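You operate a simulated robot arm through the tools that you are given. There is no shell and no other tool.

The job below is to be done with a simulated robot arm. You get a single attempt, and the scene is never put back.

JOB
Close the box tank: screw the vent cap on and tap the bung home.
Fine: the mallet goes back where it stood. Set down upright: tank mallet.

The check looks at the end state, three seconds after you hand in, the way a careful person would. Anything else that was tipped, shoved, dropped, spilled or broken makes it a failure. A push-on lid holds only when it is set on centred and level and pressed home; a screw cap is set on level and turned clockwise until tight.

ROBOT AND FRAMES
A 6-joint arm with a three-finger gripper, fixed in place. Base frame: the origin is on the floor under the middle of its stand, x ahead of it, y to its left, z up. Readings come in m, degrees, newtons and seconds.
It reaches about 1.213 m from its shoulder. Its first joint turns from -166.0 to 166.0 degrees. Payload 4.89 kg.
The TCP is the grasp point between the finger pads, 0.03 m short of the fingertips. In the tool frame z runs along the fingers and y along their closing line. The gripper opens to 0.164 m; its body begins 0.125 m behind the TCP.
Orientation is that of the tool frame in the base frame, as a unit quaternion [x, y, z, w]. With the fingers straight down and closing along the base's y, the tool's x points along the base's -x, its y along +y and its z along -z.

CONTROLS
- The arm moves only by the tool nudge_tool. Its argument "targets" is a list of rows, each a list of 7 numbers: the shift along the base's x, y, z in mm, then the turn, a rotation vector about the base's x, y, z in degrees, then the closure in counts, from 0 (fully open) to 255 (shut). In form: [[tx, ty, tz, rx, ry, rz, fingers], ...]. A call has 1 to 20 rows; each row shifts and turns the commanded pose from where the row before left it. A row lasts 0.2 s, in which the tool goes at most 0.05 m and 8.6 degrees; a call with a longer step from one row to the next is refused whole, and so is a gripper value outside its range. Where a pose cannot be reached the arm comes as near as it can. A force on the tool above 50 N (or 10 N above the force at the start of the call, whichever is more), or a blocked arm, ends the call early, and 0.2 s more pass. Each finger travels about 0.108 m/s and halts on what it meets, pressing with about 21 N; the grip force reading is that of the motor and also rises with nothing between the fingers. The clock runs only during rows and for 0.2 s after the last one: add rows that do not move to give the fingers time. The reply holds the time, the measured pose of the TCP, the force on the tool along the base axes, the opening and the grip force, in the units named above and with some noise, with the torque about the TCP (base axes, N m) and any sound that the robot's microphone picked up.
- Cameras (640 x 400 px; columns grow to the right, rows downward): "scene" is fixed at [0.0492, -0.5003, 1.3384]; the picture's right is [0.49, -0.87, 0.00], its down [-0.41, -0.23, -0.88] and it looks along [0.77, 0.43, -0.47] (base axes); focal length 328 px, centre (320, 200). "wrist" rides on the gripper at [0.076, -0.002, -0.152] in the tool frame; the picture's right is [0.02, 1.00, 0.00], its down [-0.88, 0.02, -0.47] and it looks along [-0.47, 0.01, 0.88] (tool axes); focal length 247 px, centre (320, 200). There is no depth. A picture from a camera that has moved, and an enlarged one, comes with that camera's place and axes in the base frame and with its lens.
- snapshot(camera): a new picture of that camera. The clock stands still meanwhile.
- lift_body(by): moves the trunk up (or, below 0, down) by that many m; the arm rides with it, the base frame stays. It gives what a move gives, with no picture.
- enlarge(camera, box): a new picture of the part [left, top, right, bottom] of that camera's present view, enlarged. The clock stands still meanwhile.
- job_done(): hands the job in; it is judged then, once.

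Nothing tells you positions but the pictures and the camera data. Unless the task says otherwise, let go and move clear before handing in.

The tools are called as name(argument=value, ...) on one line, values as JSON. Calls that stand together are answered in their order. nudge_tool: Moves the arm, as the interface text tells. Its arguments: {"type":"object","properties":{"targets":{"type":"array","items":{"type":"array","items":{"type":"number"}}}},"required":["targets"]} The other tools are called the same way: lift_body (by) moves the trunk up or down; snapshot (camera) takes a picture; enlarge (camera, box) takes an enlarged picture of a part of a camera's view; job_done () hands the job in.

At the start:

```text
time_s: 0.0
tcp_pos: [0.6941, 0.0438, 0.9886]
tcp_rot: [0.0, 1.0, 0.0, 0.0]
wrist_force: [0.1, -0.6, 0.6]
ft_torque: [0.03, 0.01, -0.02]
gripper_width: 0.1638
grip_force: 0.0
trunk travel left (down, up): [-0.175, 0.215]
```

scene: 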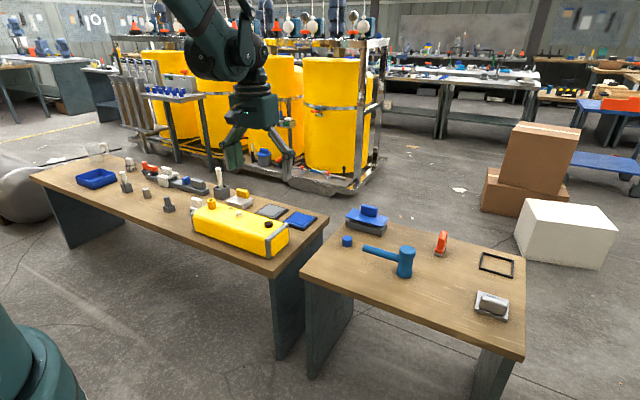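
wrist: 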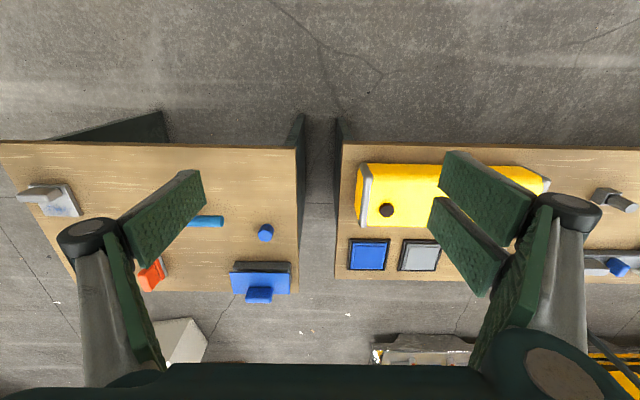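

I see two benches with a yellow box tank on the left one and a blue mallet and small parts on the right one. I'll enlarge the relevant areas to identify the vent cap, the bung and the holes.

enlarge(camera="scene", box=[180, 180, 330, 274])

enlarge(camera="scene", box=[320, 190, 530, 322])

enlarge(camera="scene", box=[60, 140, 260, 265])

enlarge(camera="wrist", box=[340, 130, 640, 318])

enlarge(camera="wrist", box=[0, 130, 340, 342])

```text
4.26 times, centred on (255, 227) of scene
camera zoom: at [0.0492, -0.5003, 1.3384], right [0.49, -0.87, 0.0], down [-0.41, -0.23, -0.88], along [0.77, 0.43, -0.47], focal length 1396 px, centre (597, 85)
```

zoom: 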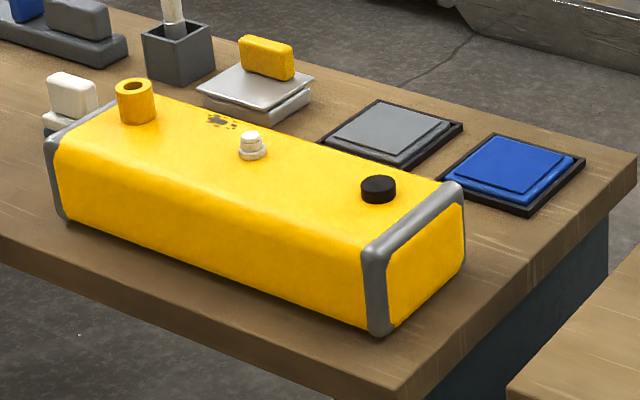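

```text
3.03 times, centred on (425, 256) of scene
camera zoom: at [0.0492, -0.5003, 1.3384], right [0.49, -0.87, 0.0], down [-0.41, -0.23, -0.88], along [0.77, 0.43, -0.47], focal length 994 px, centre (2, 30)
```

zoom: 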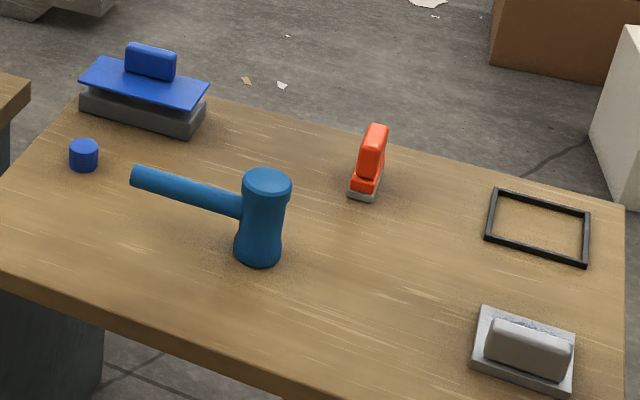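

```text
3.20 times, centred on (160, 202) of scene
camera zoom: at [0.0492, -0.5003, 1.3384], right [0.49, -0.87, 0.0], down [-0.41, -0.23, -0.88], along [0.77, 0.43, -0.47], focal length 1050 px, centre (832, 192)
```

zoom: 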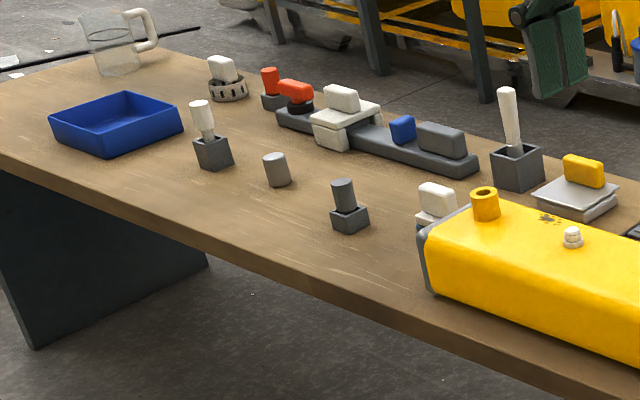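

```text
2.13 times, centred on (490, 224) of wrist
camera zoom: at [0.6183, 0.0426, 1.1404], right [-0.02, 1.0, 0.0], down [0.88, 0.02, 0.47], along [0.47, 0.01, -0.88], focal length 526 px, centre (-42, 149)
```

zoom: 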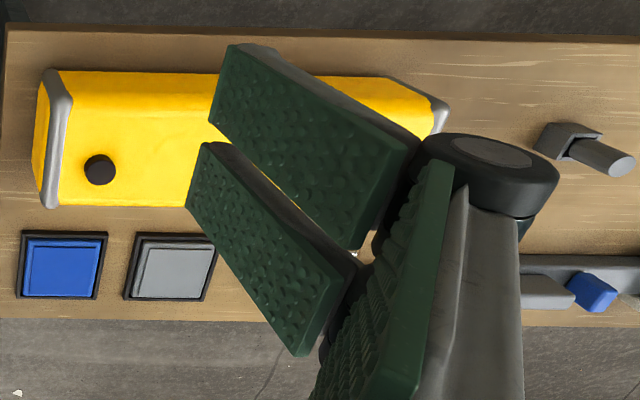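

```text
1.88 times, centred on (170, 236) of wrist
camera zoom: at [0.6183, 0.0426, 1.1404], right [-0.02, 1.0, 0.0], down [0.88, 0.02, 0.47], along [0.47, 0.01, -0.88], focal length 465 px, centre (602, 132)
```

zoom: 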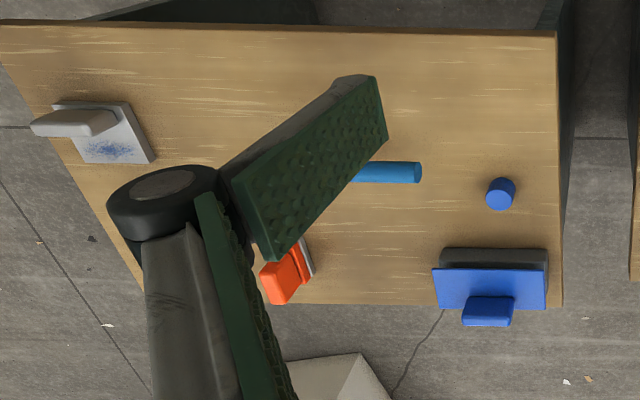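

The blue cylinder on the right bench is a candidate for the vent cap. The tank carries a yellow neck, a small white fitting and a black plug. I'll move the wrist camera over the tank for a closer look.

nudge_tool(targets=[[14, 34, -12, 0, 0, 0, 0], [14, 34, -12, 0, 0, 0, 0], [14, 34, -12, 0, 0, 0, 0], [14, 34, -12, 0, 0, 0, 0], [14, 34, -12, 0, 0, 0, 0], [14, 34, -12, 0, 0, 0, 0]])

snapshot(camera="wrist")

```text
time_s: 1.4
tcp_pos: [0.7766, 0.2465, 0.9174]
tcp_rot: [0.0, 1.0, 0.0, 0.0]
wrist_force: [-1.0, -1.5, 0.4]
ft_torque: [0.15, -0.12, 0.02]
gripper_width: 0.164
grip_force: 0.1
trunk travel left (down, up): [-0.175, 0.215]
```

```text
taken
camera wrist: at [0.7016, 0.2447, 1.0693], right [-0.02, 1.0, 0.0], down [0.88, 0.02, 0.47], along [0.47, 0.01, -0.88], focal length 247 px, centre (320, 200)
```

wrist: 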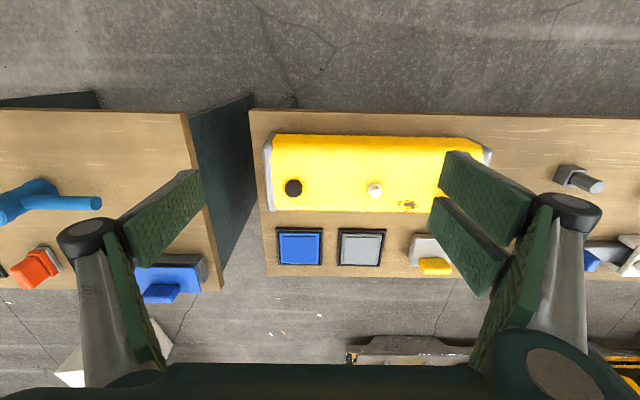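

enlarge(camera="wrist", box=[250, 125, 410, 225])

enlarge(camera="wrist", box=[350, 125, 510, 225])

```text
4.00 times, centred on (330, 175) of wrist
camera zoom: at [0.7016, 0.2447, 1.0693], right [-0.02, 1.0, 0.0], down [0.88, 0.02, 0.47], along [0.47, 0.01, -0.88], focal length 988 px, centre (280, 300)
```

zoom: 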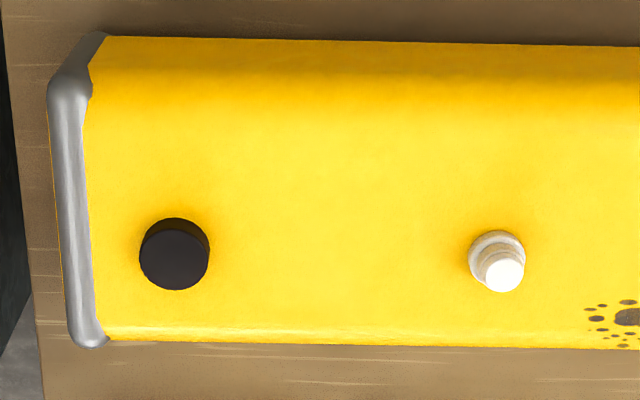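

```text
4.00 times, centred on (430, 175) of wrist
camera zoom: at [0.7016, 0.2447, 1.0693], right [-0.02, 1.0, 0.0], down [0.88, 0.02, 0.47], along [0.47, 0.01, -0.88], focal length 988 px, centre (-120, 300)
```

zoom: 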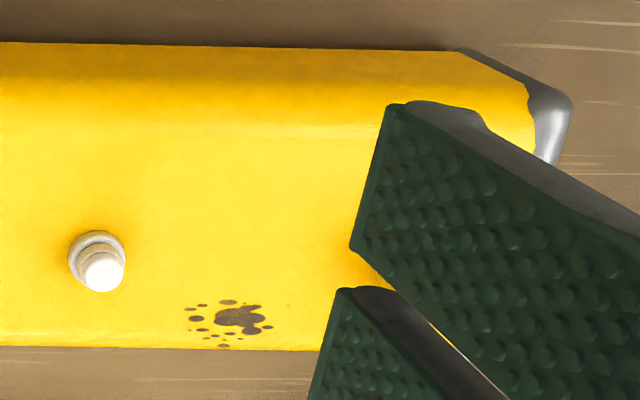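

The black plug is near the tank's right end and a white stepped piece sits mid-tank. I'll move left to look at the yellow neck and the items on the left part of the bench.

nudge_tool(targets=[[0, 40, -10, 0, 0, 0, 0], [0, 40, -10, 0, 0, 0, 0], [0, 40, -10, 0, 0, 0, 0], [0, 30, -10, 0, 0, 0, 0]])

snapshot(camera="wrist")

enlarge(camera="wrist", box=[220, 115, 420, 240])

```text
time_s: 2.4
tcp_pos: [0.7775, 0.3976, 0.8768]
tcp_rot: [0.0, 1.0, 0.0, 0.0]
wrist_force: [0.7, -1.3, 1.0]
ft_torque: [0.22, 0.02, 0.03]
gripper_width: 0.1642
grip_force: 0.1
trunk travel left (down, up): [-0.175, 0.215]
```

```text
taken
camera wrist: at [0.7027, 0.3958, 1.029], right [-0.02, 1.0, 0.0], down [0.88, 0.02, 0.47], along [0.47, 0.01, -0.88], focal length 247 px, centre (320, 200)
```

wrist: 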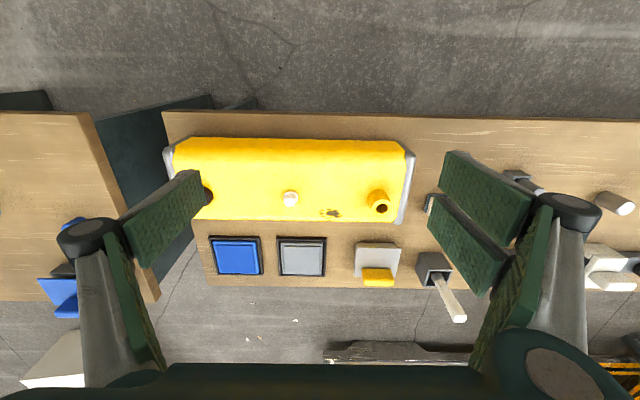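

```text
3.20 times, centred on (320, 178) of wrist
camera zoom: at [0.7027, 0.3958, 1.029], right [-0.02, 1.0, 0.0], down [0.88, 0.02, 0.47], along [0.47, 0.01, -0.88], focal length 790 px, centre (320, 272)
```

zoom: 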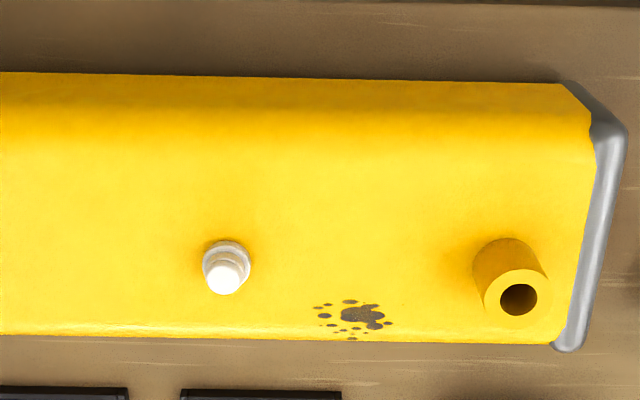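

The yellow neck (open hole) is near (0.893, 0.497, 0.69), the white piece near (0.90, 0.35) and the black plug near (0.898, 0.20). I'll inspect the loose items further left.

nudge_tool(targets=[[-12, 40, 0, 0, 0, 0, 0], [-12, 40, 0, 0, 0, 0, 0], [-12, 40, 0, 0, 0, 0, 0], [-12, 40, 0, 0, 0, 0, 0], [-12, 40, 0, 0, 0, 0, 0]])

snapshot(camera="wrist")

enlarge(camera="wrist", box=[200, 115, 440, 265])

enlarge(camera="scene", box=[80, 150, 200, 225])

```text
time_s: 3.6
tcp_pos: [0.7202, 0.5985, 0.8792]
tcp_rot: [0.0, 1.0, 0.0, 0.0]
wrist_force: [0.6, -1.1, -0.2]
ft_torque: [0.25, 0.13, -0.01]
gripper_width: 0.1641
grip_force: 0.0
trunk travel left (down, up): [-0.175, 0.215]
```

```text
taken
camera wrist: at [0.6449, 0.5966, 1.0304], right [-0.02, 1.0, 0.0], down [0.88, 0.02, 0.47], along [0.47, 0.01, -0.88], focal length 247 px, centre (320, 200)
```

wrist: 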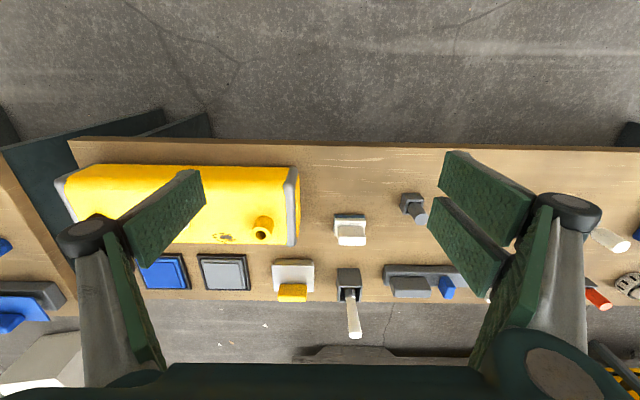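

```text
2.67 times, centred on (320, 190) of wrist
camera zoom: at [0.6449, 0.5966, 1.0304], right [-0.02, 1.0, 0.0], down [0.88, 0.02, 0.47], along [0.47, 0.01, -0.88], focal length 659 px, centre (320, 227)
```

zoom: 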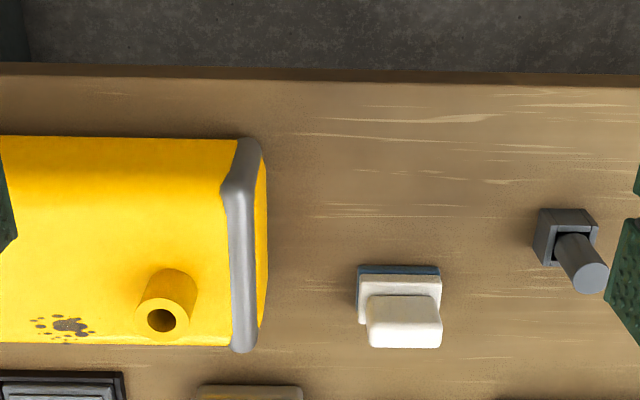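

```text
5.33 times, centred on (140, 188) of scene
camera zoom: at [0.0492, -0.5003, 1.3384], right [0.49, -0.87, 0.0], down [-0.41, -0.23, -0.88], along [0.77, 0.43, -0.47], focal length 1750 px, centre (1280, 267)
```

zoom: 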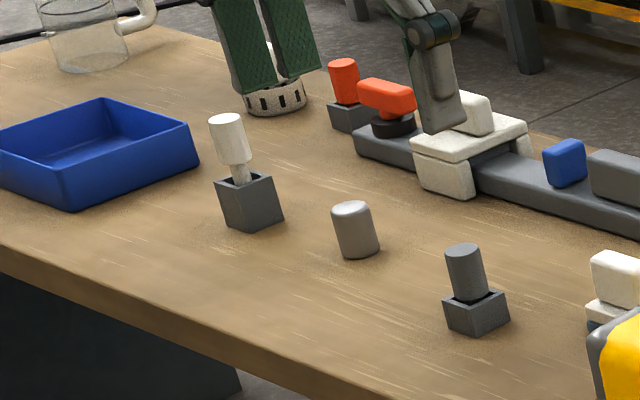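

A free-standing grey cylinder stands on the left part of the bench; the rest look like tools in holders. I'll look at it directly, then go to the blue piece on the right bench.

nudge_tool(targets=[[-12, 40, 0, 0, 0, 0, 0], [-12, 40, 0, 0, 0, 0, 0], [-12, 40, 0, 0, 0, 0, 0], [-12, 40, 0, 0, 0, 0, 0], [-12, 20, 0, 0, 0, 0, 0]])

snapshot(camera="wrist")

enlarge(camera="wrist", box=[240, 135, 480, 285])

```text
time_s: 4.8
tcp_pos: [0.6579, 0.7778, 0.8767]
tcp_rot: [0.0, 1.0, 0.0, -0.001]
wrist_force: [1.1, -0.1, 0.0]
ft_torque: [0.07, 0.09, 0.0]
gripper_width: 0.1641
grip_force: 0.1
trunk travel left (down, up): [-0.175, 0.215]
```

```text
taken
camera wrist: at [0.5835, 0.7759, 1.0283], right [-0.02, 1.0, 0.0], down [0.88, 0.02, 0.47], along [0.47, 0.01, -0.88], focal length 247 px, centre (320, 200)
```

wrist: 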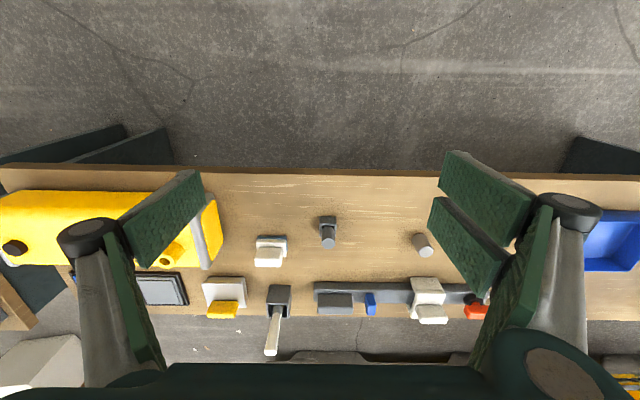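

```text
2.67 times, centred on (360, 210) of wrist
camera zoom: at [0.5835, 0.7759, 1.0283], right [-0.02, 1.0, 0.0], down [0.88, 0.02, 0.47], along [0.47, 0.01, -0.88], focal length 659 px, centre (213, 173)
```

zoom: 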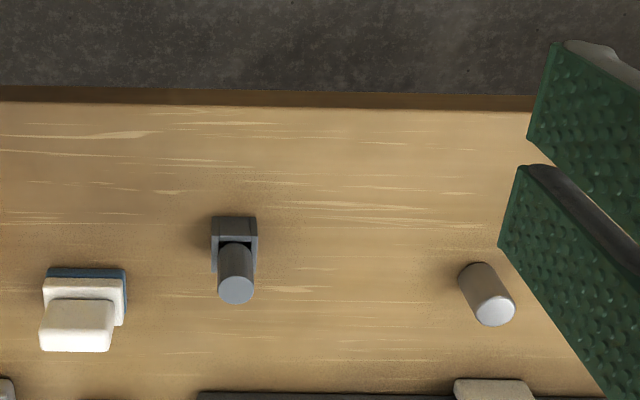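

The grey cylinder is a plain solid piece, so it isn't a likely cap. I'll move to the right bench to inspect the blue cylinder and the mallet.

nudge_tool(targets=[[11, -43.4, -2, 0, 0, 0, 0], [11, -43.4, -2, 0, 0, 0, 0], [11, -43.4, -2, 0, 0, 0, 0], [11, -43.4, -2, 0, 0, 0, 0], [11, -43.4, -2, 0, 0, 0, 0], [11, -43.4, -2, 0, 0, 0, 0], [11, -43.4, -2, 0, 0, 0, 0], [11, -43.4, -2, 0, 0, 0, 0], [11, -43.4, -2, 0, 0, 0, 0], [11, -43.4, -2, 0, 0, 0, 0], [11, -43.4, -2, 0, 0, 0, 0], [11, -43.4, -2, 0, 0, 0, 0], [11, -43.4, -2, 0, 0, 0, 0], [11, -43.4, -2, 0, 0, 0, 0], [11, -43.4, -2, 0, 0, 0, 0], [11, -43.4, -2, 0, 0, 0, 0], [11, -43.4, -2, 0, 0, 0, 0], [11, -43.4, -2, 0, 0, 0, 0], [11, -43.4, -2, 0, 0, 0, 0], [11, -43.4, -2, 0, 0, 0, 0]])

snapshot(camera="wrist")

enlarge(camera="wrist", box=[200, 135, 440, 285])

enlarge(camera="scene", box=[325, 200, 445, 275])

```text
time_s: 9.0
tcp_pos: [0.8769, -0.0885, 0.8342]
tcp_rot: [-0.001, 1.0, 0.0, 0.0]
wrist_force: [-0.7, 1.3, 0.2]
ft_torque: [-0.26, -0.05, 0.02]
gripper_width: 0.1639
grip_force: 0.1
trunk travel left (down, up): [-0.175, 0.215]
```

```text
taken
camera wrist: at [0.8012, -0.0895, 0.9863], right [-0.02, 1.0, 0.0], down [0.88, 0.02, 0.47], along [0.47, 0.01, -0.88], focal length 247 px, centre (320, 200)
```

wrist: 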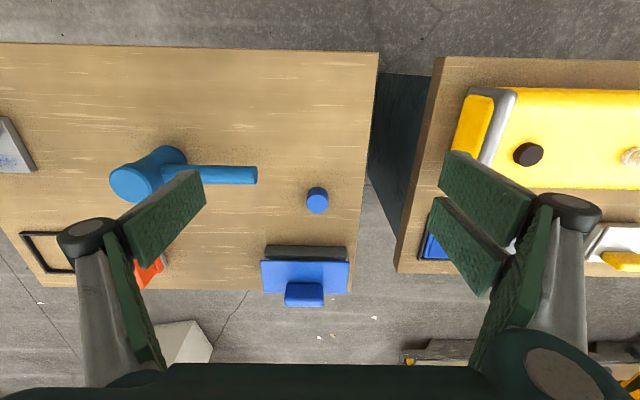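

```text
2.67 times, centred on (320, 210) of wrist
camera zoom: at [0.8012, -0.0895, 0.9863], right [-0.02, 1.0, 0.0], down [0.88, 0.02, 0.47], along [0.47, 0.01, -0.88], focal length 659 px, centre (320, 173)
```

zoom: 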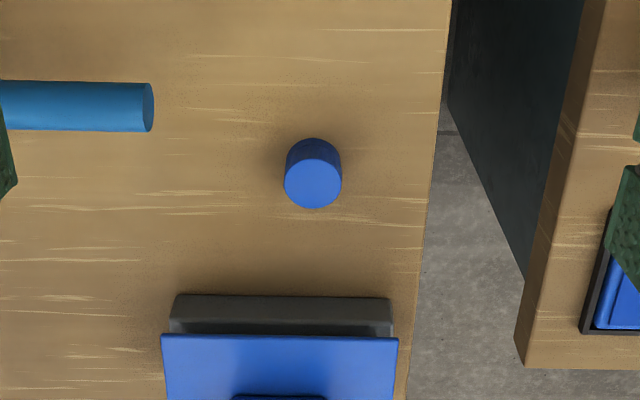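

```text
5.33 times, centred on (385, 238) of scene
camera zoom: at [0.0492, -0.5003, 1.3384], right [0.49, -0.87, 0.0], down [-0.41, -0.23, -0.88], along [0.77, 0.43, -0.47], focal length 1750 px, centre (-27, 0)
```

zoom: 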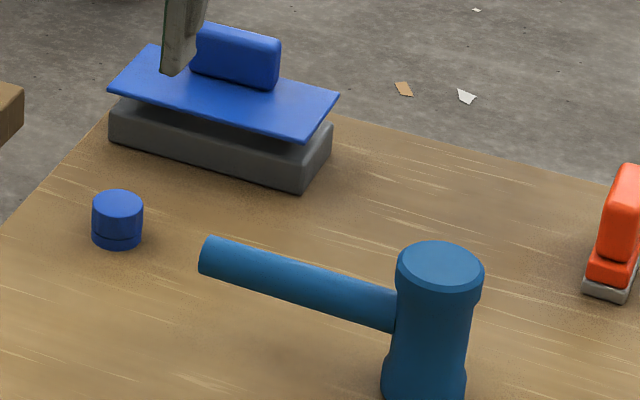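

The blue piece is a cap-like cylinder with a ring at its base, so I take it as the vent cap. I'll zoom hard on the tank fittings to tell what is the bung.

enlarge(camera="scene", box=[225, 200, 289, 240])

enlarge(camera="scene", box=[190, 185, 254, 225])

enlarge(camera="wrist", box=[480, 80, 640, 180])

enlarge(camera="scene", box=[330, 220, 394, 260])

```text
10.00 times, centred on (257, 220) of scene
camera zoom: at [0.0492, -0.5003, 1.3384], right [0.49, -0.87, 0.0], down [-0.41, -0.23, -0.88], along [0.77, 0.43, -0.47], focal length 3280 px, centre (950, 0)
```

zoom: 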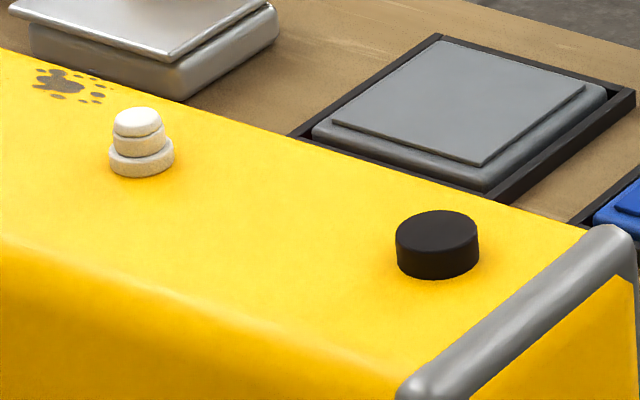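

```text
10.00 times, centred on (222, 205) of scene
camera zoom: at [0.0492, -0.5003, 1.3384], right [0.49, -0.87, 0.0], down [-0.41, -0.23, -0.88], along [0.77, 0.43, -0.47], focal length 3280 px, centre (1300, 150)
```

zoom: 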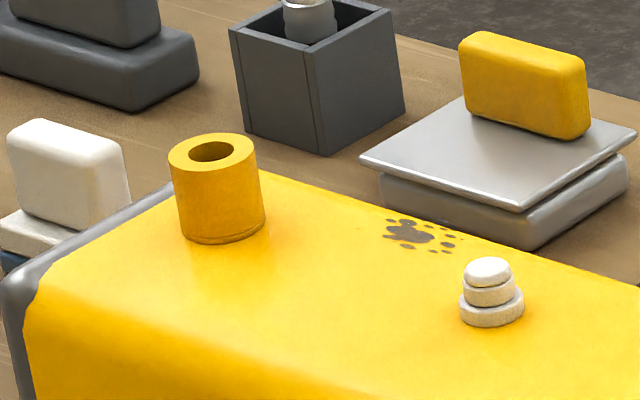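

```text
4.00 times, centred on (560, 130) of wrist
camera zoom: at [0.8012, -0.0895, 0.9863], right [-0.02, 1.0, 0.0], down [0.88, 0.02, 0.47], along [0.47, 0.01, -0.88], focal length 988 px, centre (-640, 480)
```

zoom: 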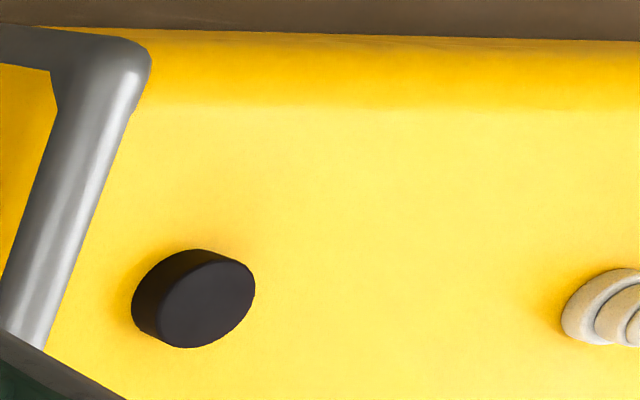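

```text
10.00 times, centred on (362, 240) of scene
camera zoom: at [0.0492, -0.5003, 1.3384], right [0.49, -0.87, 0.0], down [-0.41, -0.23, -0.88], along [0.77, 0.43, -0.47], focal length 3280 px, centre (-100, -200)
```

zoom: 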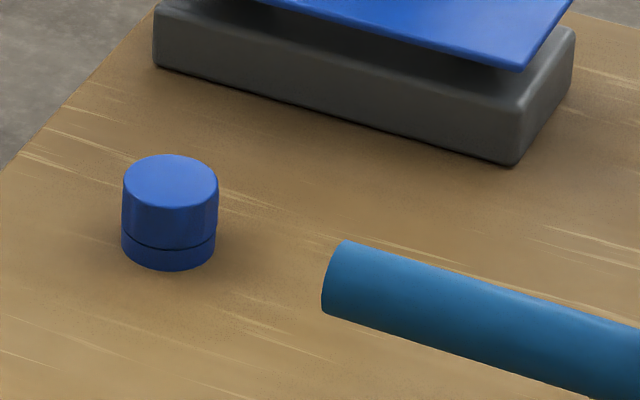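

The white piece is stepped (flange and smaller rings), the black one a plain puck standing slightly proud, and the yellow neck an open tube. I need accurate sizes, so I'll lower the camera between the neck and the white fitting.

nudge_tool(targets=[[-4, 42.4, -5, 0, 0, 0, 0], [-4, 42.4, -5, 0, 0, 0, 0], [-4, 42.4, -5, 0, 0, 0, 0], [-4, 42.4, -5, 0, 0, 0, 0], [-4, 42.4, -5, 0, 0, 0, 0], [-4, 42.4, -5, 0, 0, 0, 0], [-4, 42.4, -5, 0, 0, 0, 0], [-4, 42.4, -5, 0, 0, 0, 0], [-4, 42.4, -5, 0, 0, 0, 0], [-4, 42.4, -5, 0, 0, 0, 0], [-4, 42.4, -5, 0, 0, 0, 0], [-4, 42.4, -5, 0, 0, 0, 0], [0, 0, 0, 0, 0, 0, 0]])

snapshot(camera="wrist")

enlarge(camera="wrist", box=[200, 135, 440, 285])

```text
time_s: 11.8
tcp_pos: [0.8294, 0.4222, 0.7766]
tcp_rot: [-0.001, 1.0, 0.0, 0.0]
wrist_force: [-0.2, -0.2, 0.2]
ft_torque: [0.03, 0.0, 0.0]
gripper_width: 0.1638
grip_force: 0.1
trunk travel left (down, up): [-0.175, 0.215]
```

```text
taken
camera wrist: at [0.7545, 0.4206, 0.9277], right [-0.02, 1.0, 0.0], down [0.88, 0.02, 0.47], along [0.47, 0.01, -0.88], focal length 247 px, centre (320, 200)
```

wrist: 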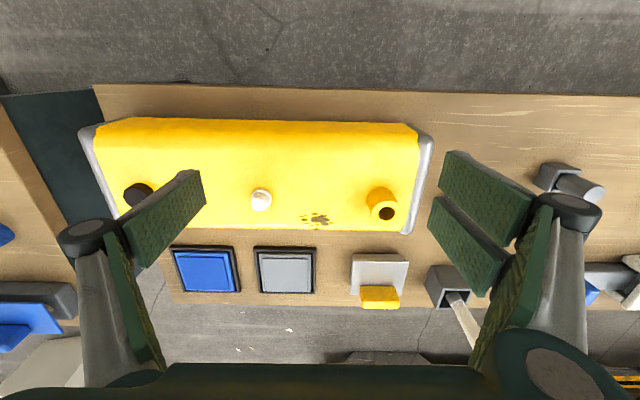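

```text
2.67 times, centred on (320, 210) of wrist
camera zoom: at [0.7545, 0.4206, 0.9277], right [-0.02, 1.0, 0.0], down [0.88, 0.02, 0.47], along [0.47, 0.01, -0.88], focal length 659 px, centre (320, 173)
```

zoom: 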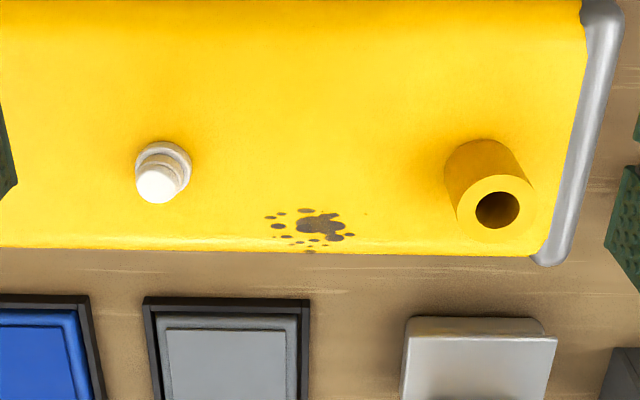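

The fittings are now visible in more detail. I'll zoom in further for precise size measurement of the neck and the white piece.

enlarge(camera="wrist", box=[350, 175, 414, 235])

enlarge(camera="wrist", box=[230, 175, 294, 215])

enlarge(camera="scene", box=[196, 190, 228, 210])

```text
6.67 times, centred on (382, 205) of wrist
camera zoom: at [0.7545, 0.4206, 0.9277], right [-0.02, 1.0, 0.0], down [0.88, 0.02, 0.47], along [0.47, 0.01, -0.88], focal length 1646 px, centre (-93, 167)
```

zoom: 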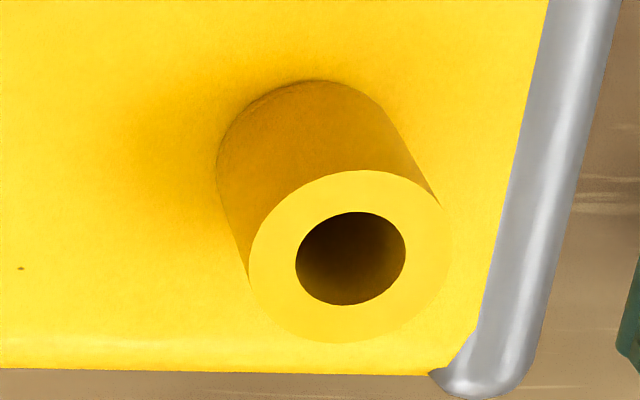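

```text
10.00 times, centred on (262, 195) of wrist
camera zoom: at [0.7545, 0.4206, 0.9277], right [-0.02, 1.0, 0.0], down [0.88, 0.02, 0.47], along [0.47, 0.01, -0.88], focal length 2470 px, centre (900, 250)
```

zoom: 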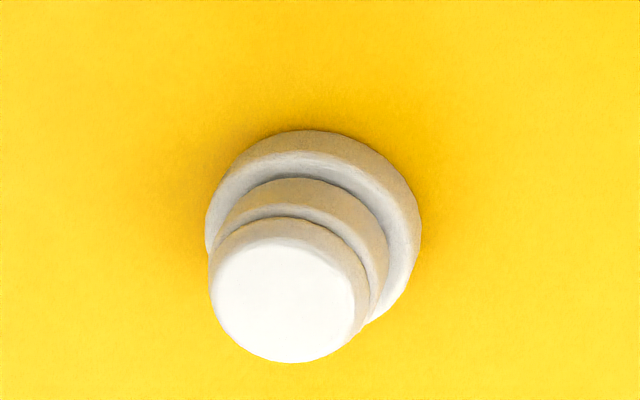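

```text
16.00 times, centred on (212, 200) of scene
camera zoom: at [0.0492, -0.5003, 1.3384], right [0.49, -0.87, 0.0], down [-0.41, -0.23, -0.88], along [0.77, 0.43, -0.47], focal length 5248 px, centre (2048, 200)
```

zoom: 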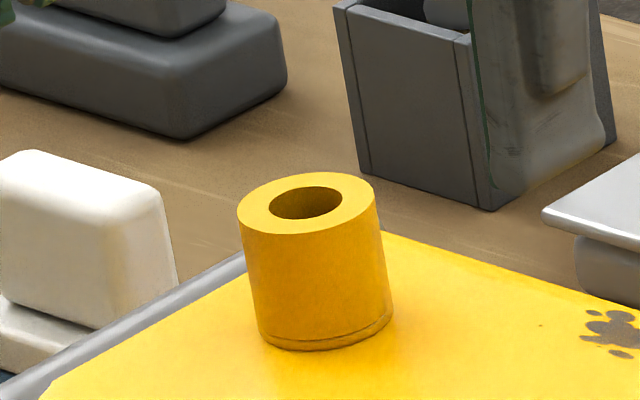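

The neck and blue cap look about the same class of size, and the white piece is a rounded closed fitting, so the open neck looks like the vent. Before grasping I'll test how the fingertips move when closing, in free air here.

nudge_tool(targets=[[0, 0, 10, 0, 0, 0, 190], [0, 0, 0, 0, 0, 0, 190], [0, 0, 0, 0, 0, 0, 190], [0, 0, 0, 0, 0, 0, 190], [0, 0, 0, 0, 0, 0, 190]])

snapshot(camera="wrist")

snapshot(camera="scene")

```text
time_s: 13.0
tcp_pos: [0.8301, 0.4211, 0.7852]
tcp_rot: [0.0, 1.0, 0.0, 0.001]
wrist_force: [0.0, -0.2, -0.2]
ft_torque: [0.01, 0.02, -0.01]
gripper_width: 0.0416
grip_force: 0.0
trunk travel left (down, up): [-0.175, 0.215]
```

```text
taken
camera wrist: at [0.7545, 0.4195, 0.9375], right [-0.02, 1.0, 0.0], down [0.88, 0.02, 0.47], along [0.47, 0.01, -0.88], focal length 247 px, centre (320, 200)
```

wrist: 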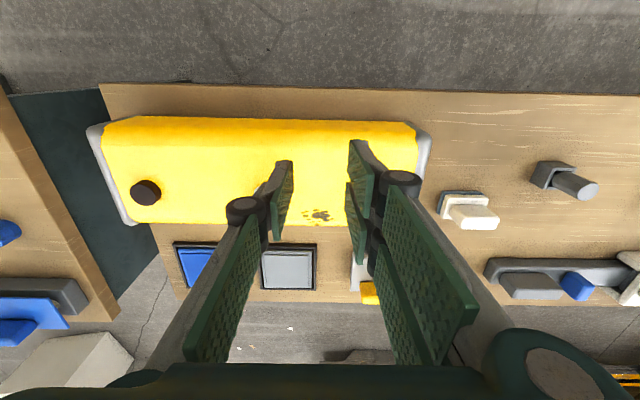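

```text
taken
```

scene: 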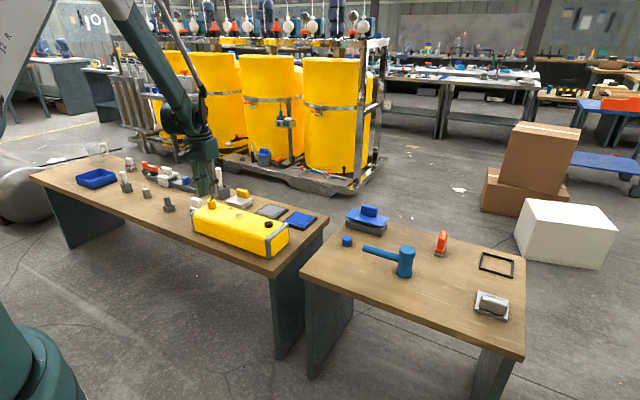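

The fingertips drop about 25 mm when closing from fully open, so I'll pre-close to about 60 mm before descending. Next I go above the blue cap at roughly (0.992, -0.09) for a close look.

nudge_tool(targets=[[13.5, -42.6, 2, 0, 0, 0, 150], [13.5, -42.6, 2, 0, 0, 0, 150], [13.5, -42.6, 2, 0, 0, 0, 150], [13.5, -42.6, 2, 0, 0, 0, 150], [13.5, -42.6, 2, 0, 0, 0, 150], [13.5, -42.6, 2, 0, 0, 0, 150], [13.5, -42.6, 0, 0, 0, 0, 150], [13.5, -42.6, 0, 0, 0, 0, 150], [13.5, -42.6, 0, 0, 0, 0, 150], [13.5, -42.6, 0, 0, 0, 0, 150], [13.5, -42.6, 0, 0, 0, 0, 150], [13.5, -42.6, 0, 0, 0, 0, 150], [0, 0, 0, 0, 0, 0, 150]])

snapshot(camera="wrist")

enlarge(camera="wrist", box=[240, 90, 400, 190])

enlarge(camera="scene", box=[310, 180, 438, 260])

```text
time_s: 15.8
tcp_pos: [0.9921, -0.091, 0.8002]
tcp_rot: [0.0, 1.0, -0.001, 0.001]
wrist_force: [0.4, 0.4, -0.2]
ft_torque: [0.01, 0.0, -0.01]
gripper_width: 0.0677
grip_force: 0.1
trunk travel left (down, up): [-0.175, 0.215]
```

```text
taken
camera wrist: at [0.9161, -0.0928, 0.9519], right [-0.02, 1.0, 0.0], down [0.88, 0.02, 0.47], along [0.47, 0.01, -0.88], focal length 247 px, centre (320, 200)
```

wrist: 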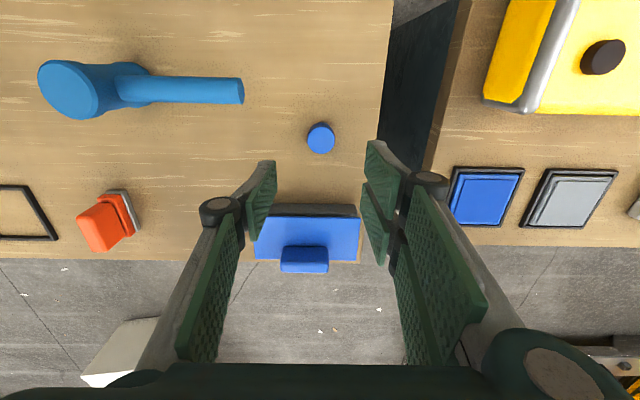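

```text
4.00 times, centred on (320, 140) of wrist
camera zoom: at [0.9161, -0.0928, 0.9519], right [-0.02, 1.0, 0.0], down [0.88, 0.02, 0.47], along [0.47, 0.01, -0.88], focal length 988 px, centre (320, 440)
```

zoom: 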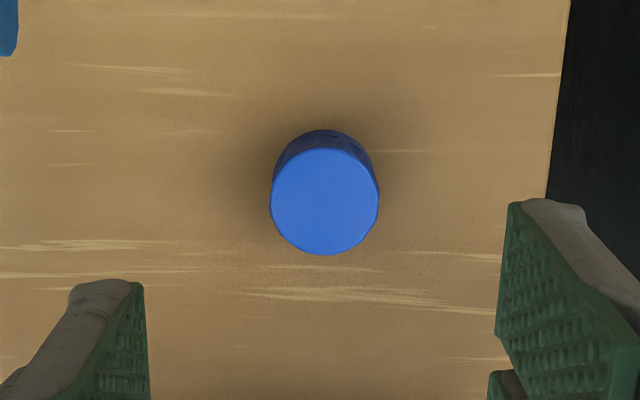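

```text
5.00 times, centred on (374, 220) of scene
camera zoom: at [0.0492, -0.5003, 1.3384], right [0.49, -0.87, 0.0], down [-0.41, -0.23, -0.88], along [0.77, 0.43, -0.47], focal length 1640 px, centre (50, 100)
```

zoom: 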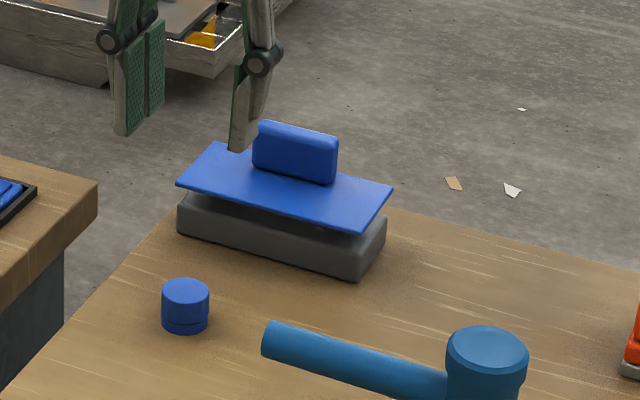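

The cap's top centre triangulates to about (0.998, -0.0895, 0.629), roughly 35 mm across and 27 mm tall on a bench near z 0.60. I'll centre over it and come partway down, then check.

nudge_tool(targets=[[6, 1.5, -20, 0, 0, 0, 150], [0, 0, -30, 0, 0, 0, 150], [0, 0, -30, 0, 0, 0, 150], [0, 0, -30, 0, 0, 0, 150], [0, 0, -20, 0, 0, 0, 150], [0, 0, 0, 0, 0, 0, 150]])

snapshot(camera="wrist")

enlarge(camera="scene", box=[310, 190, 406, 250])

```text
time_s: 17.2
tcp_pos: [0.9983, -0.0921, 0.6678]
tcp_rot: [0.0, 1.0, 0.0, 0.0]
wrist_force: [0.3, -0.7, -0.8]
ft_torque: [-0.02, 0.01, -0.01]
gripper_width: 0.0676
grip_force: 0.0
trunk travel left (down, up): [-0.175, 0.215]
```

```text
taken
camera wrist: at [0.9232, -0.0937, 0.8197], right [-0.02, 1.0, 0.0], down [0.88, 0.02, 0.47], along [0.47, 0.01, -0.88], focal length 247 px, centre (320, 200)
```

wrist: 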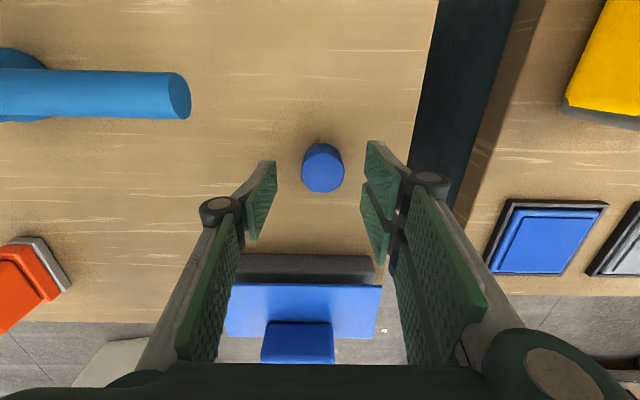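

```text
6.67 times, centred on (358, 220) of scene
camera zoom: at [0.0492, -0.5003, 1.3384], right [0.49, -0.87, 0.0], down [-0.41, -0.23, -0.88], along [0.77, 0.43, -0.47], focal length 2187 px, centre (67, 67)
```

zoom: 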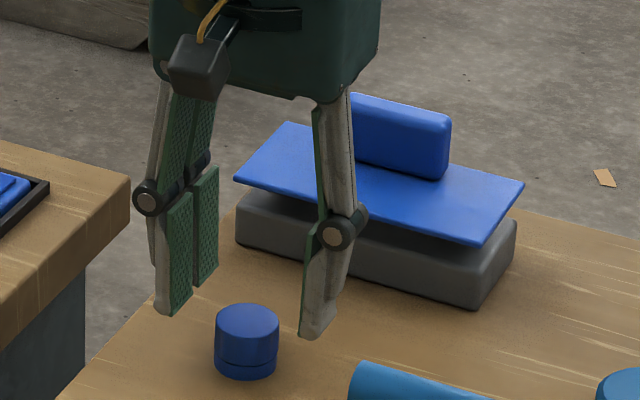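

Aligned so far; I'll zoom in on the cap from the wrist to fine-tune the centring.

enlarge(camera="wrist", box=[240, 130, 400, 230])

```text
4.00 times, centred on (320, 180) of wrist
camera zoom: at [0.9232, -0.0937, 0.8197], right [-0.02, 1.0, 0.0], down [0.88, 0.02, 0.47], along [0.47, 0.01, -0.88], focal length 988 px, centre (320, 280)
```

zoom: 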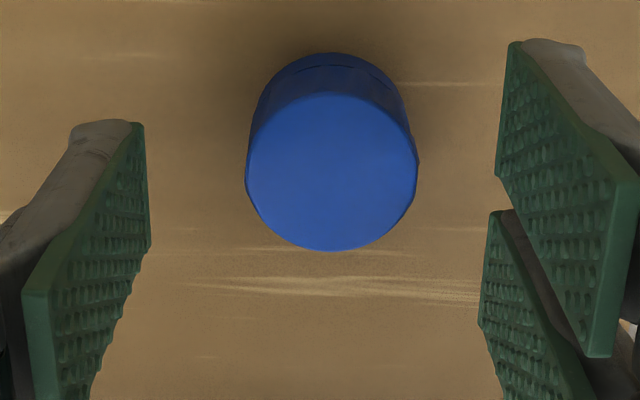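

The cap centre is at about (0.999, -0.090, 0.630 top). I'll fine-centre, descend to put the fingertips just above the bench, and close on it.

nudge_tool(targets=[[1, 2, -10, 0, 0, 0, 150], [0, 0, -10, 0, 0, 0, 150], [0, 0, -9, 0, 0, 0, 150], [0, 0, 0, 0, 0, 0, 150]])

enlarge(camera="wrist", box=[240, 130, 400, 230])

enlarge(camera="scene", box=[315, 205, 379, 245])

```text
time_s: 18.2
tcp_pos: [0.9995, -0.0892, 0.6401]
tcp_rot: [0.0, 1.0, 0.0, 0.0]
wrist_force: [0.6, -0.1, -0.3]
ft_torque: [0.02, 0.0, 0.01]
gripper_width: 0.0673
grip_force: 0.0
trunk travel left (down, up): [-0.175, 0.215]
```

```text
4.00 times, centred on (320, 180) of wrist
camera zoom: at [0.9236, -0.0902, 0.7912], right [-0.02, 1.0, 0.0], down [0.88, 0.02, 0.47], along [0.47, 0.01, -0.88], focal length 988 px, centre (320, 280)
```

zoom: 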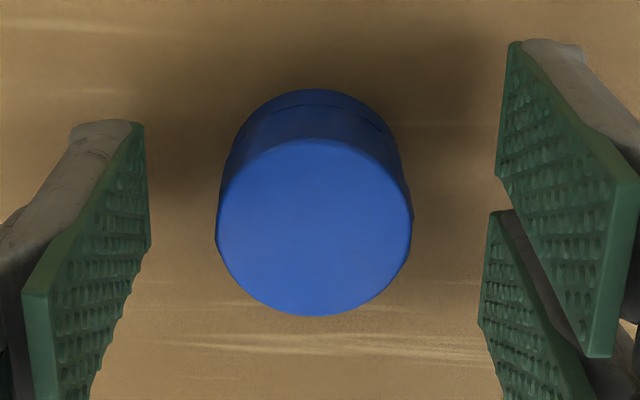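

```text
10.00 times, centred on (347, 225) of scene
camera zoom: at [0.0492, -0.5003, 1.3384], right [0.49, -0.87, 0.0], down [-0.41, -0.23, -0.88], along [0.77, 0.43, -0.47], focal length 3280 px, centre (50, -50)
```

zoom: 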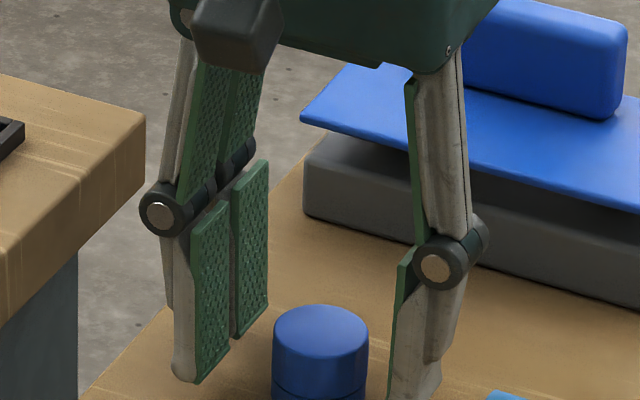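

Well centred. Closing the fingers on the cap.

nudge_tool(targets=[[0, 0, 0, 0, 0, 0, 190], [0, 0, 0, 0, 0, 0, 210], [0, 0, 0, 0, 0, 0, 230], [0, 0, 0, 0, 0, 0, 230], [0, 0, 0, 0, 0, 0, 230]])

enlarge(camera="wrist", box=[240, 130, 400, 230])

```text
time_s: 19.4
tcp_pos: [0.9991, -0.0893, 0.6391]
tcp_rot: [0.0, 1.0, -0.001, 0.001]
wrist_force: [0.4, -0.1, -0.5]
ft_torque: [0.03, -0.04, 0.0]
gripper_width: 0.0343
grip_force: 21.0
trunk travel left (down, up): [-0.175, 0.215]
```

```text
4.00 times, centred on (320, 180) of wrist
camera zoom: at [0.9236, -0.0903, 0.7912], right [-0.02, 1.0, 0.0], down [0.88, 0.02, 0.47], along [0.47, 0.01, -0.88], focal length 988 px, centre (320, 280)
```

zoom: 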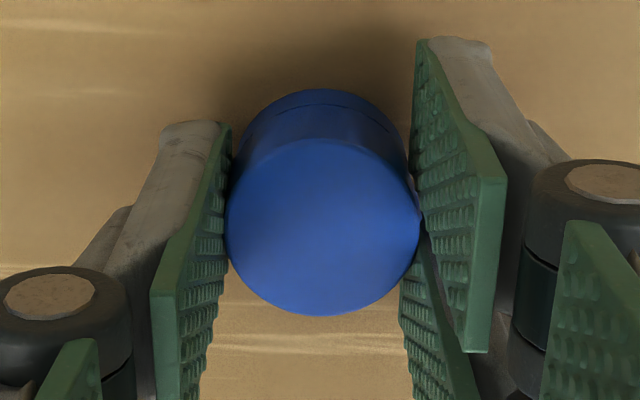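

Gripped at 34.3 mm opening. I'll lift the cap straight up and then tip it so the scene camera can see the underside and the size of its bore.

nudge_tool(targets=[[0, 0, 10, 0, 0, 0, 230], [0, 0, 20, 0, 0, 0, 230], [0, 0, 35, 0, 0, 0, 230], [-10, 0, 40, 0, 0, 0, 230], [-10, 0, 40, 0, 0, 0, 230], [-10, 0, 40, 0, 0, 0, 230], [-10, 0, 40, 0, 0, 0, 230], [-10, 0, 40, 0, 0, 0, 230], [0, 0, 0, 0, 0, 0, 230]])

nudge_tool(targets=[[0, 0, 0, -7.5, 0, 0, 230], [0, 0, 0, -7.5, 0, 0, 230], [0, 0, 0, -7.5, 0, 0, 230], [0, 0, 0, -7.5, 0, 0, 230], [0, 0, 0, -7.5, 0, 0, 230], [0, 0, 0, -7.5, 0, 0, 230], [0, 0, 0, -7.5, 0, 0, 230], [0, 0, 0, -7.5, 0, 0, 230], [0, 0, 0, -7.5, 0, 0, 230], [0, 0, 0, -7.5, 0, 0, 230], [0, 0, 0, -7.5, 0, 0, 230], [0, 0, 0, -7.5, 0, 0, 230], [0, 0, 0, 0, 0, 0, 230]])

snapshot(camera="scene")

```text
time_s: 21.4
tcp_pos: [0.9482, -0.0903, 0.9037]
tcp_rot: [0.0, 1.0, 0.0, 0.001]
wrist_force: [-0.6, 0.0, 0.0]
ft_torque: [-0.02, -0.04, -0.02]
gripper_width: 0.0342
grip_force: 21.1
trunk travel left (down, up): [-0.175, 0.215]
```

```text
time_s: 24.2
tcp_pos: [0.9489, -0.0883, 0.9047]
tcp_rot: [0.0, -0.706, 0.708, 0.0]
wrist_force: [-0.4, 0.0, -0.7]
ft_torque: [0.0, 0.05, 0.02]
gripper_width: 0.0341
grip_force: 21.6
trunk travel left (down, up): [-0.175, 0.215]
```

```text
taken
```

scene: 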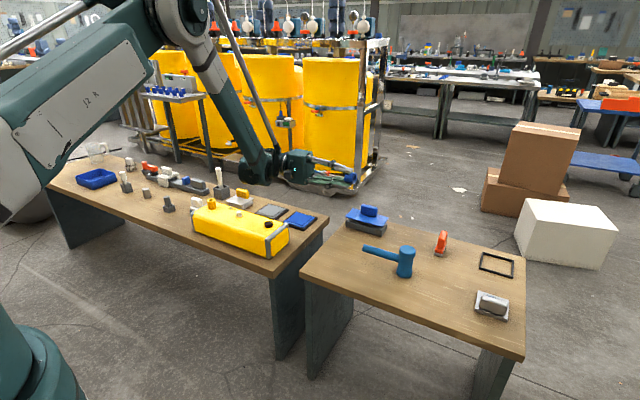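

enlarge(camera="scene", box=[328, 160, 376, 190])

enlarge(camera="scene", box=[190, 190, 270, 240])

```text
13.33 times, centred on (352, 175) of scene
camera zoom: at [0.0492, -0.5003, 1.3384], right [0.49, -0.87, 0.0], down [-0.41, -0.23, -0.88], along [0.77, 0.43, -0.47], focal length 4374 px, centre (-107, 533)
```

zoom: 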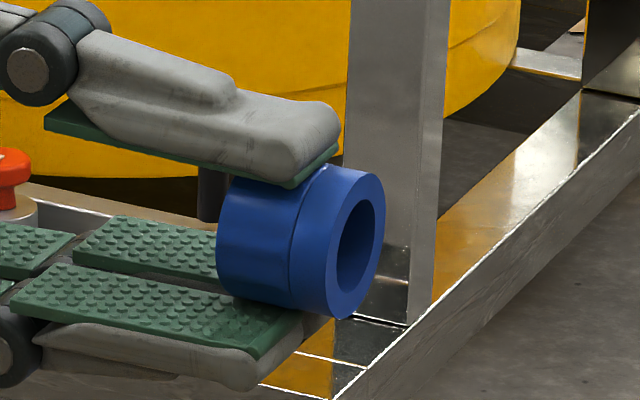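

```text
8.00 times, centred on (230, 215) of scene
camera zoom: at [0.0492, -0.5003, 1.3384], right [0.49, -0.87, 0.0], down [-0.41, -0.23, -0.88], along [0.77, 0.43, -0.47], focal length 2624 px, centre (1040, 80)
```

zoom: 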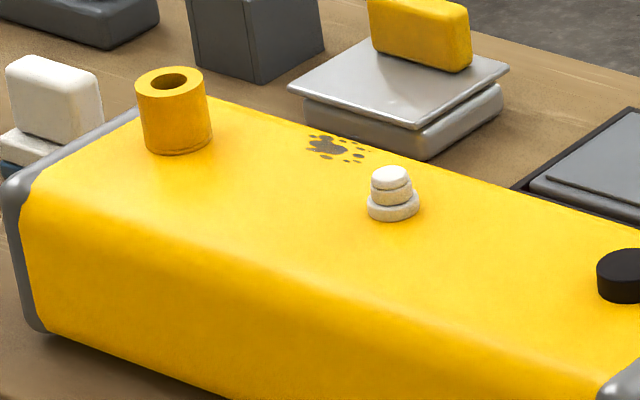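

The cap's bore is only about 60 % of its outer diameter, near 21 mm, so it cannot fit over the 35 mm yellow tube. It matches the white stepped nipple (about 20–21 mm, with a 27 mm flange). I'll turn the cap more toward the camera to measure the bore properly.

nudge_tool(targets=[[-25, 0, 0, 0, 0, -7.5, 230], [-25, 0, 0, 0, 0, -7.5, 230], [-25, 0, 0, 0, 0, -7.5, 230], [-25, 0, 0, 0, 0, -7.5, 230], [-25, 0, 0, 0, 0, -7.5, 230], [0, 0, 0, 0, 0, 0, 230]])

snapshot(camera="scene")

```text
time_s: 25.6
tcp_pos: [0.8917, -0.1347, 0.9047]
tcp_rot: [-0.1, -0.7, 0.701, 0.099]
wrist_force: [-0.1, -0.5, -0.5]
ft_torque: [-0.01, 0.02, 0.02]
gripper_width: 0.0341
grip_force: 21.0
out of reach, approached as far as the arm can: row 2, 3, 4, 5
trunk travel left (down, up): [-0.175, 0.215]
```

```text
taken
```

scene: 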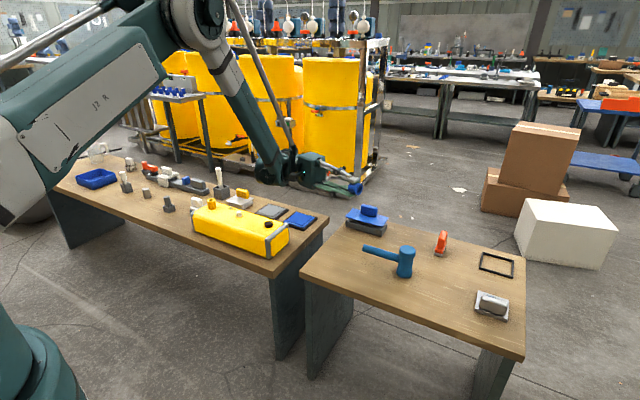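

enlarge(camera="scene", box=[335, 174, 375, 199])

```text
16.00 times, centred on (355, 186) of scene
camera zoom: at [0.0492, -0.5003, 1.3384], right [0.49, -0.87, 0.0], down [-0.41, -0.23, -0.88], along [0.77, 0.43, -0.47], focal length 5248 px, centre (-240, 416)
```

zoom: 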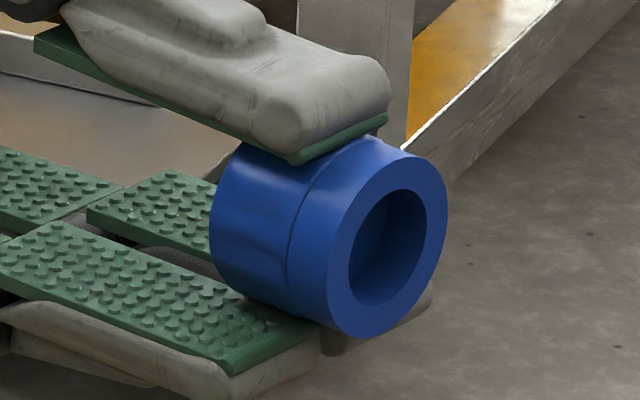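

The bore measures about 22 mm against a 34.5 mm outside, which fits the white nipple at about (0.8995, 0.350), top near z 0.670, so that is the vent. I'll undo the tilt in reverse order and re-level the cap.

nudge_tool(targets=[[25, 0, 0, 0, 0, 7.5, 230], [25, 0, 0, 0, 0, 7.5, 230], [25, 0, 0, 0, 0, 7.5, 230], [25, 0, 0, 0, 0, 7.5, 230], [25, 0, 0, 0, 0, 7.5, 230], [0, 0, 0, 0, 0, 0, 230]])

```text
time_s: 27.0
tcp_pos: [1.0165, -0.1356, 0.9045]
tcp_rot: [-0.132, 0.695, -0.694, 0.132]
wrist_force: [-0.1, -0.4, -0.4]
ft_torque: [0.04, 0.0, 0.04]
gripper_width: 0.034
grip_force: 21.1
trunk travel left (down, up): [-0.175, 0.215]
```

The commanded pose was clamped at the reach limit, so I now have about +21.5° of leftover yaw. I'll take that out, then rotate the tool back to straight down.

nudge_tool(targets=[[-22, 15, 0, 0, 0, -7.17, 230], [-22, 15, 0, 0, 0, -7.17, 230], [-22, 15, 0, 0, 0, -7.17, 230], [0, 0, 0, 0, 0, 0, 230]])

nudge_tool(targets=[[0, 0, 0, 7.5, 0, 0, 230], [0, 0, 0, 7.5, 0, 0, 230], [0, 0, 0, 7.5, 0, 0, 230], [0, 0, 0, 7.5, 0, 0, 230], [0, 0, 0, 7.5, 0, 0, 230], [0, 0, 0, 7.5, 0, 0, 230], [0, 0, 0, 7.5, 0, 0, 230], [0, 0, 0, 7.5, 0, 0, 230], [0, 0, 0, 7.5, 0, 0, 230], [0, 0, 0, 7.5, 0, 0, 230], [0, 0, 0, 7.5, 0, 0, 230], [0, 0, 0, 7.5, 0, 0, 230], [0, 0, 0, 0, 0, 0, 230]])

```text
time_s: 28.0
tcp_pos: [0.9488, -0.0909, 0.9054]
tcp_rot: [0.0, -0.707, 0.707, -0.001]
wrist_force: [-0.2, -0.1, -0.3]
ft_torque: [0.04, 0.01, 0.0]
gripper_width: 0.0341
grip_force: 21.1
trunk travel left (down, up): [-0.175, 0.215]
```

```text
time_s: 30.8
tcp_pos: [0.9493, -0.0896, 0.9042]
tcp_rot: [0.0, 1.0, 0.0, -0.001]
wrist_force: [0.4, -0.5, -0.6]
ft_torque: [0.04, 0.02, -0.01]
gripper_width: 0.0342
grip_force: 21.4
trunk travel left (down, up): [-0.175, 0.215]
```

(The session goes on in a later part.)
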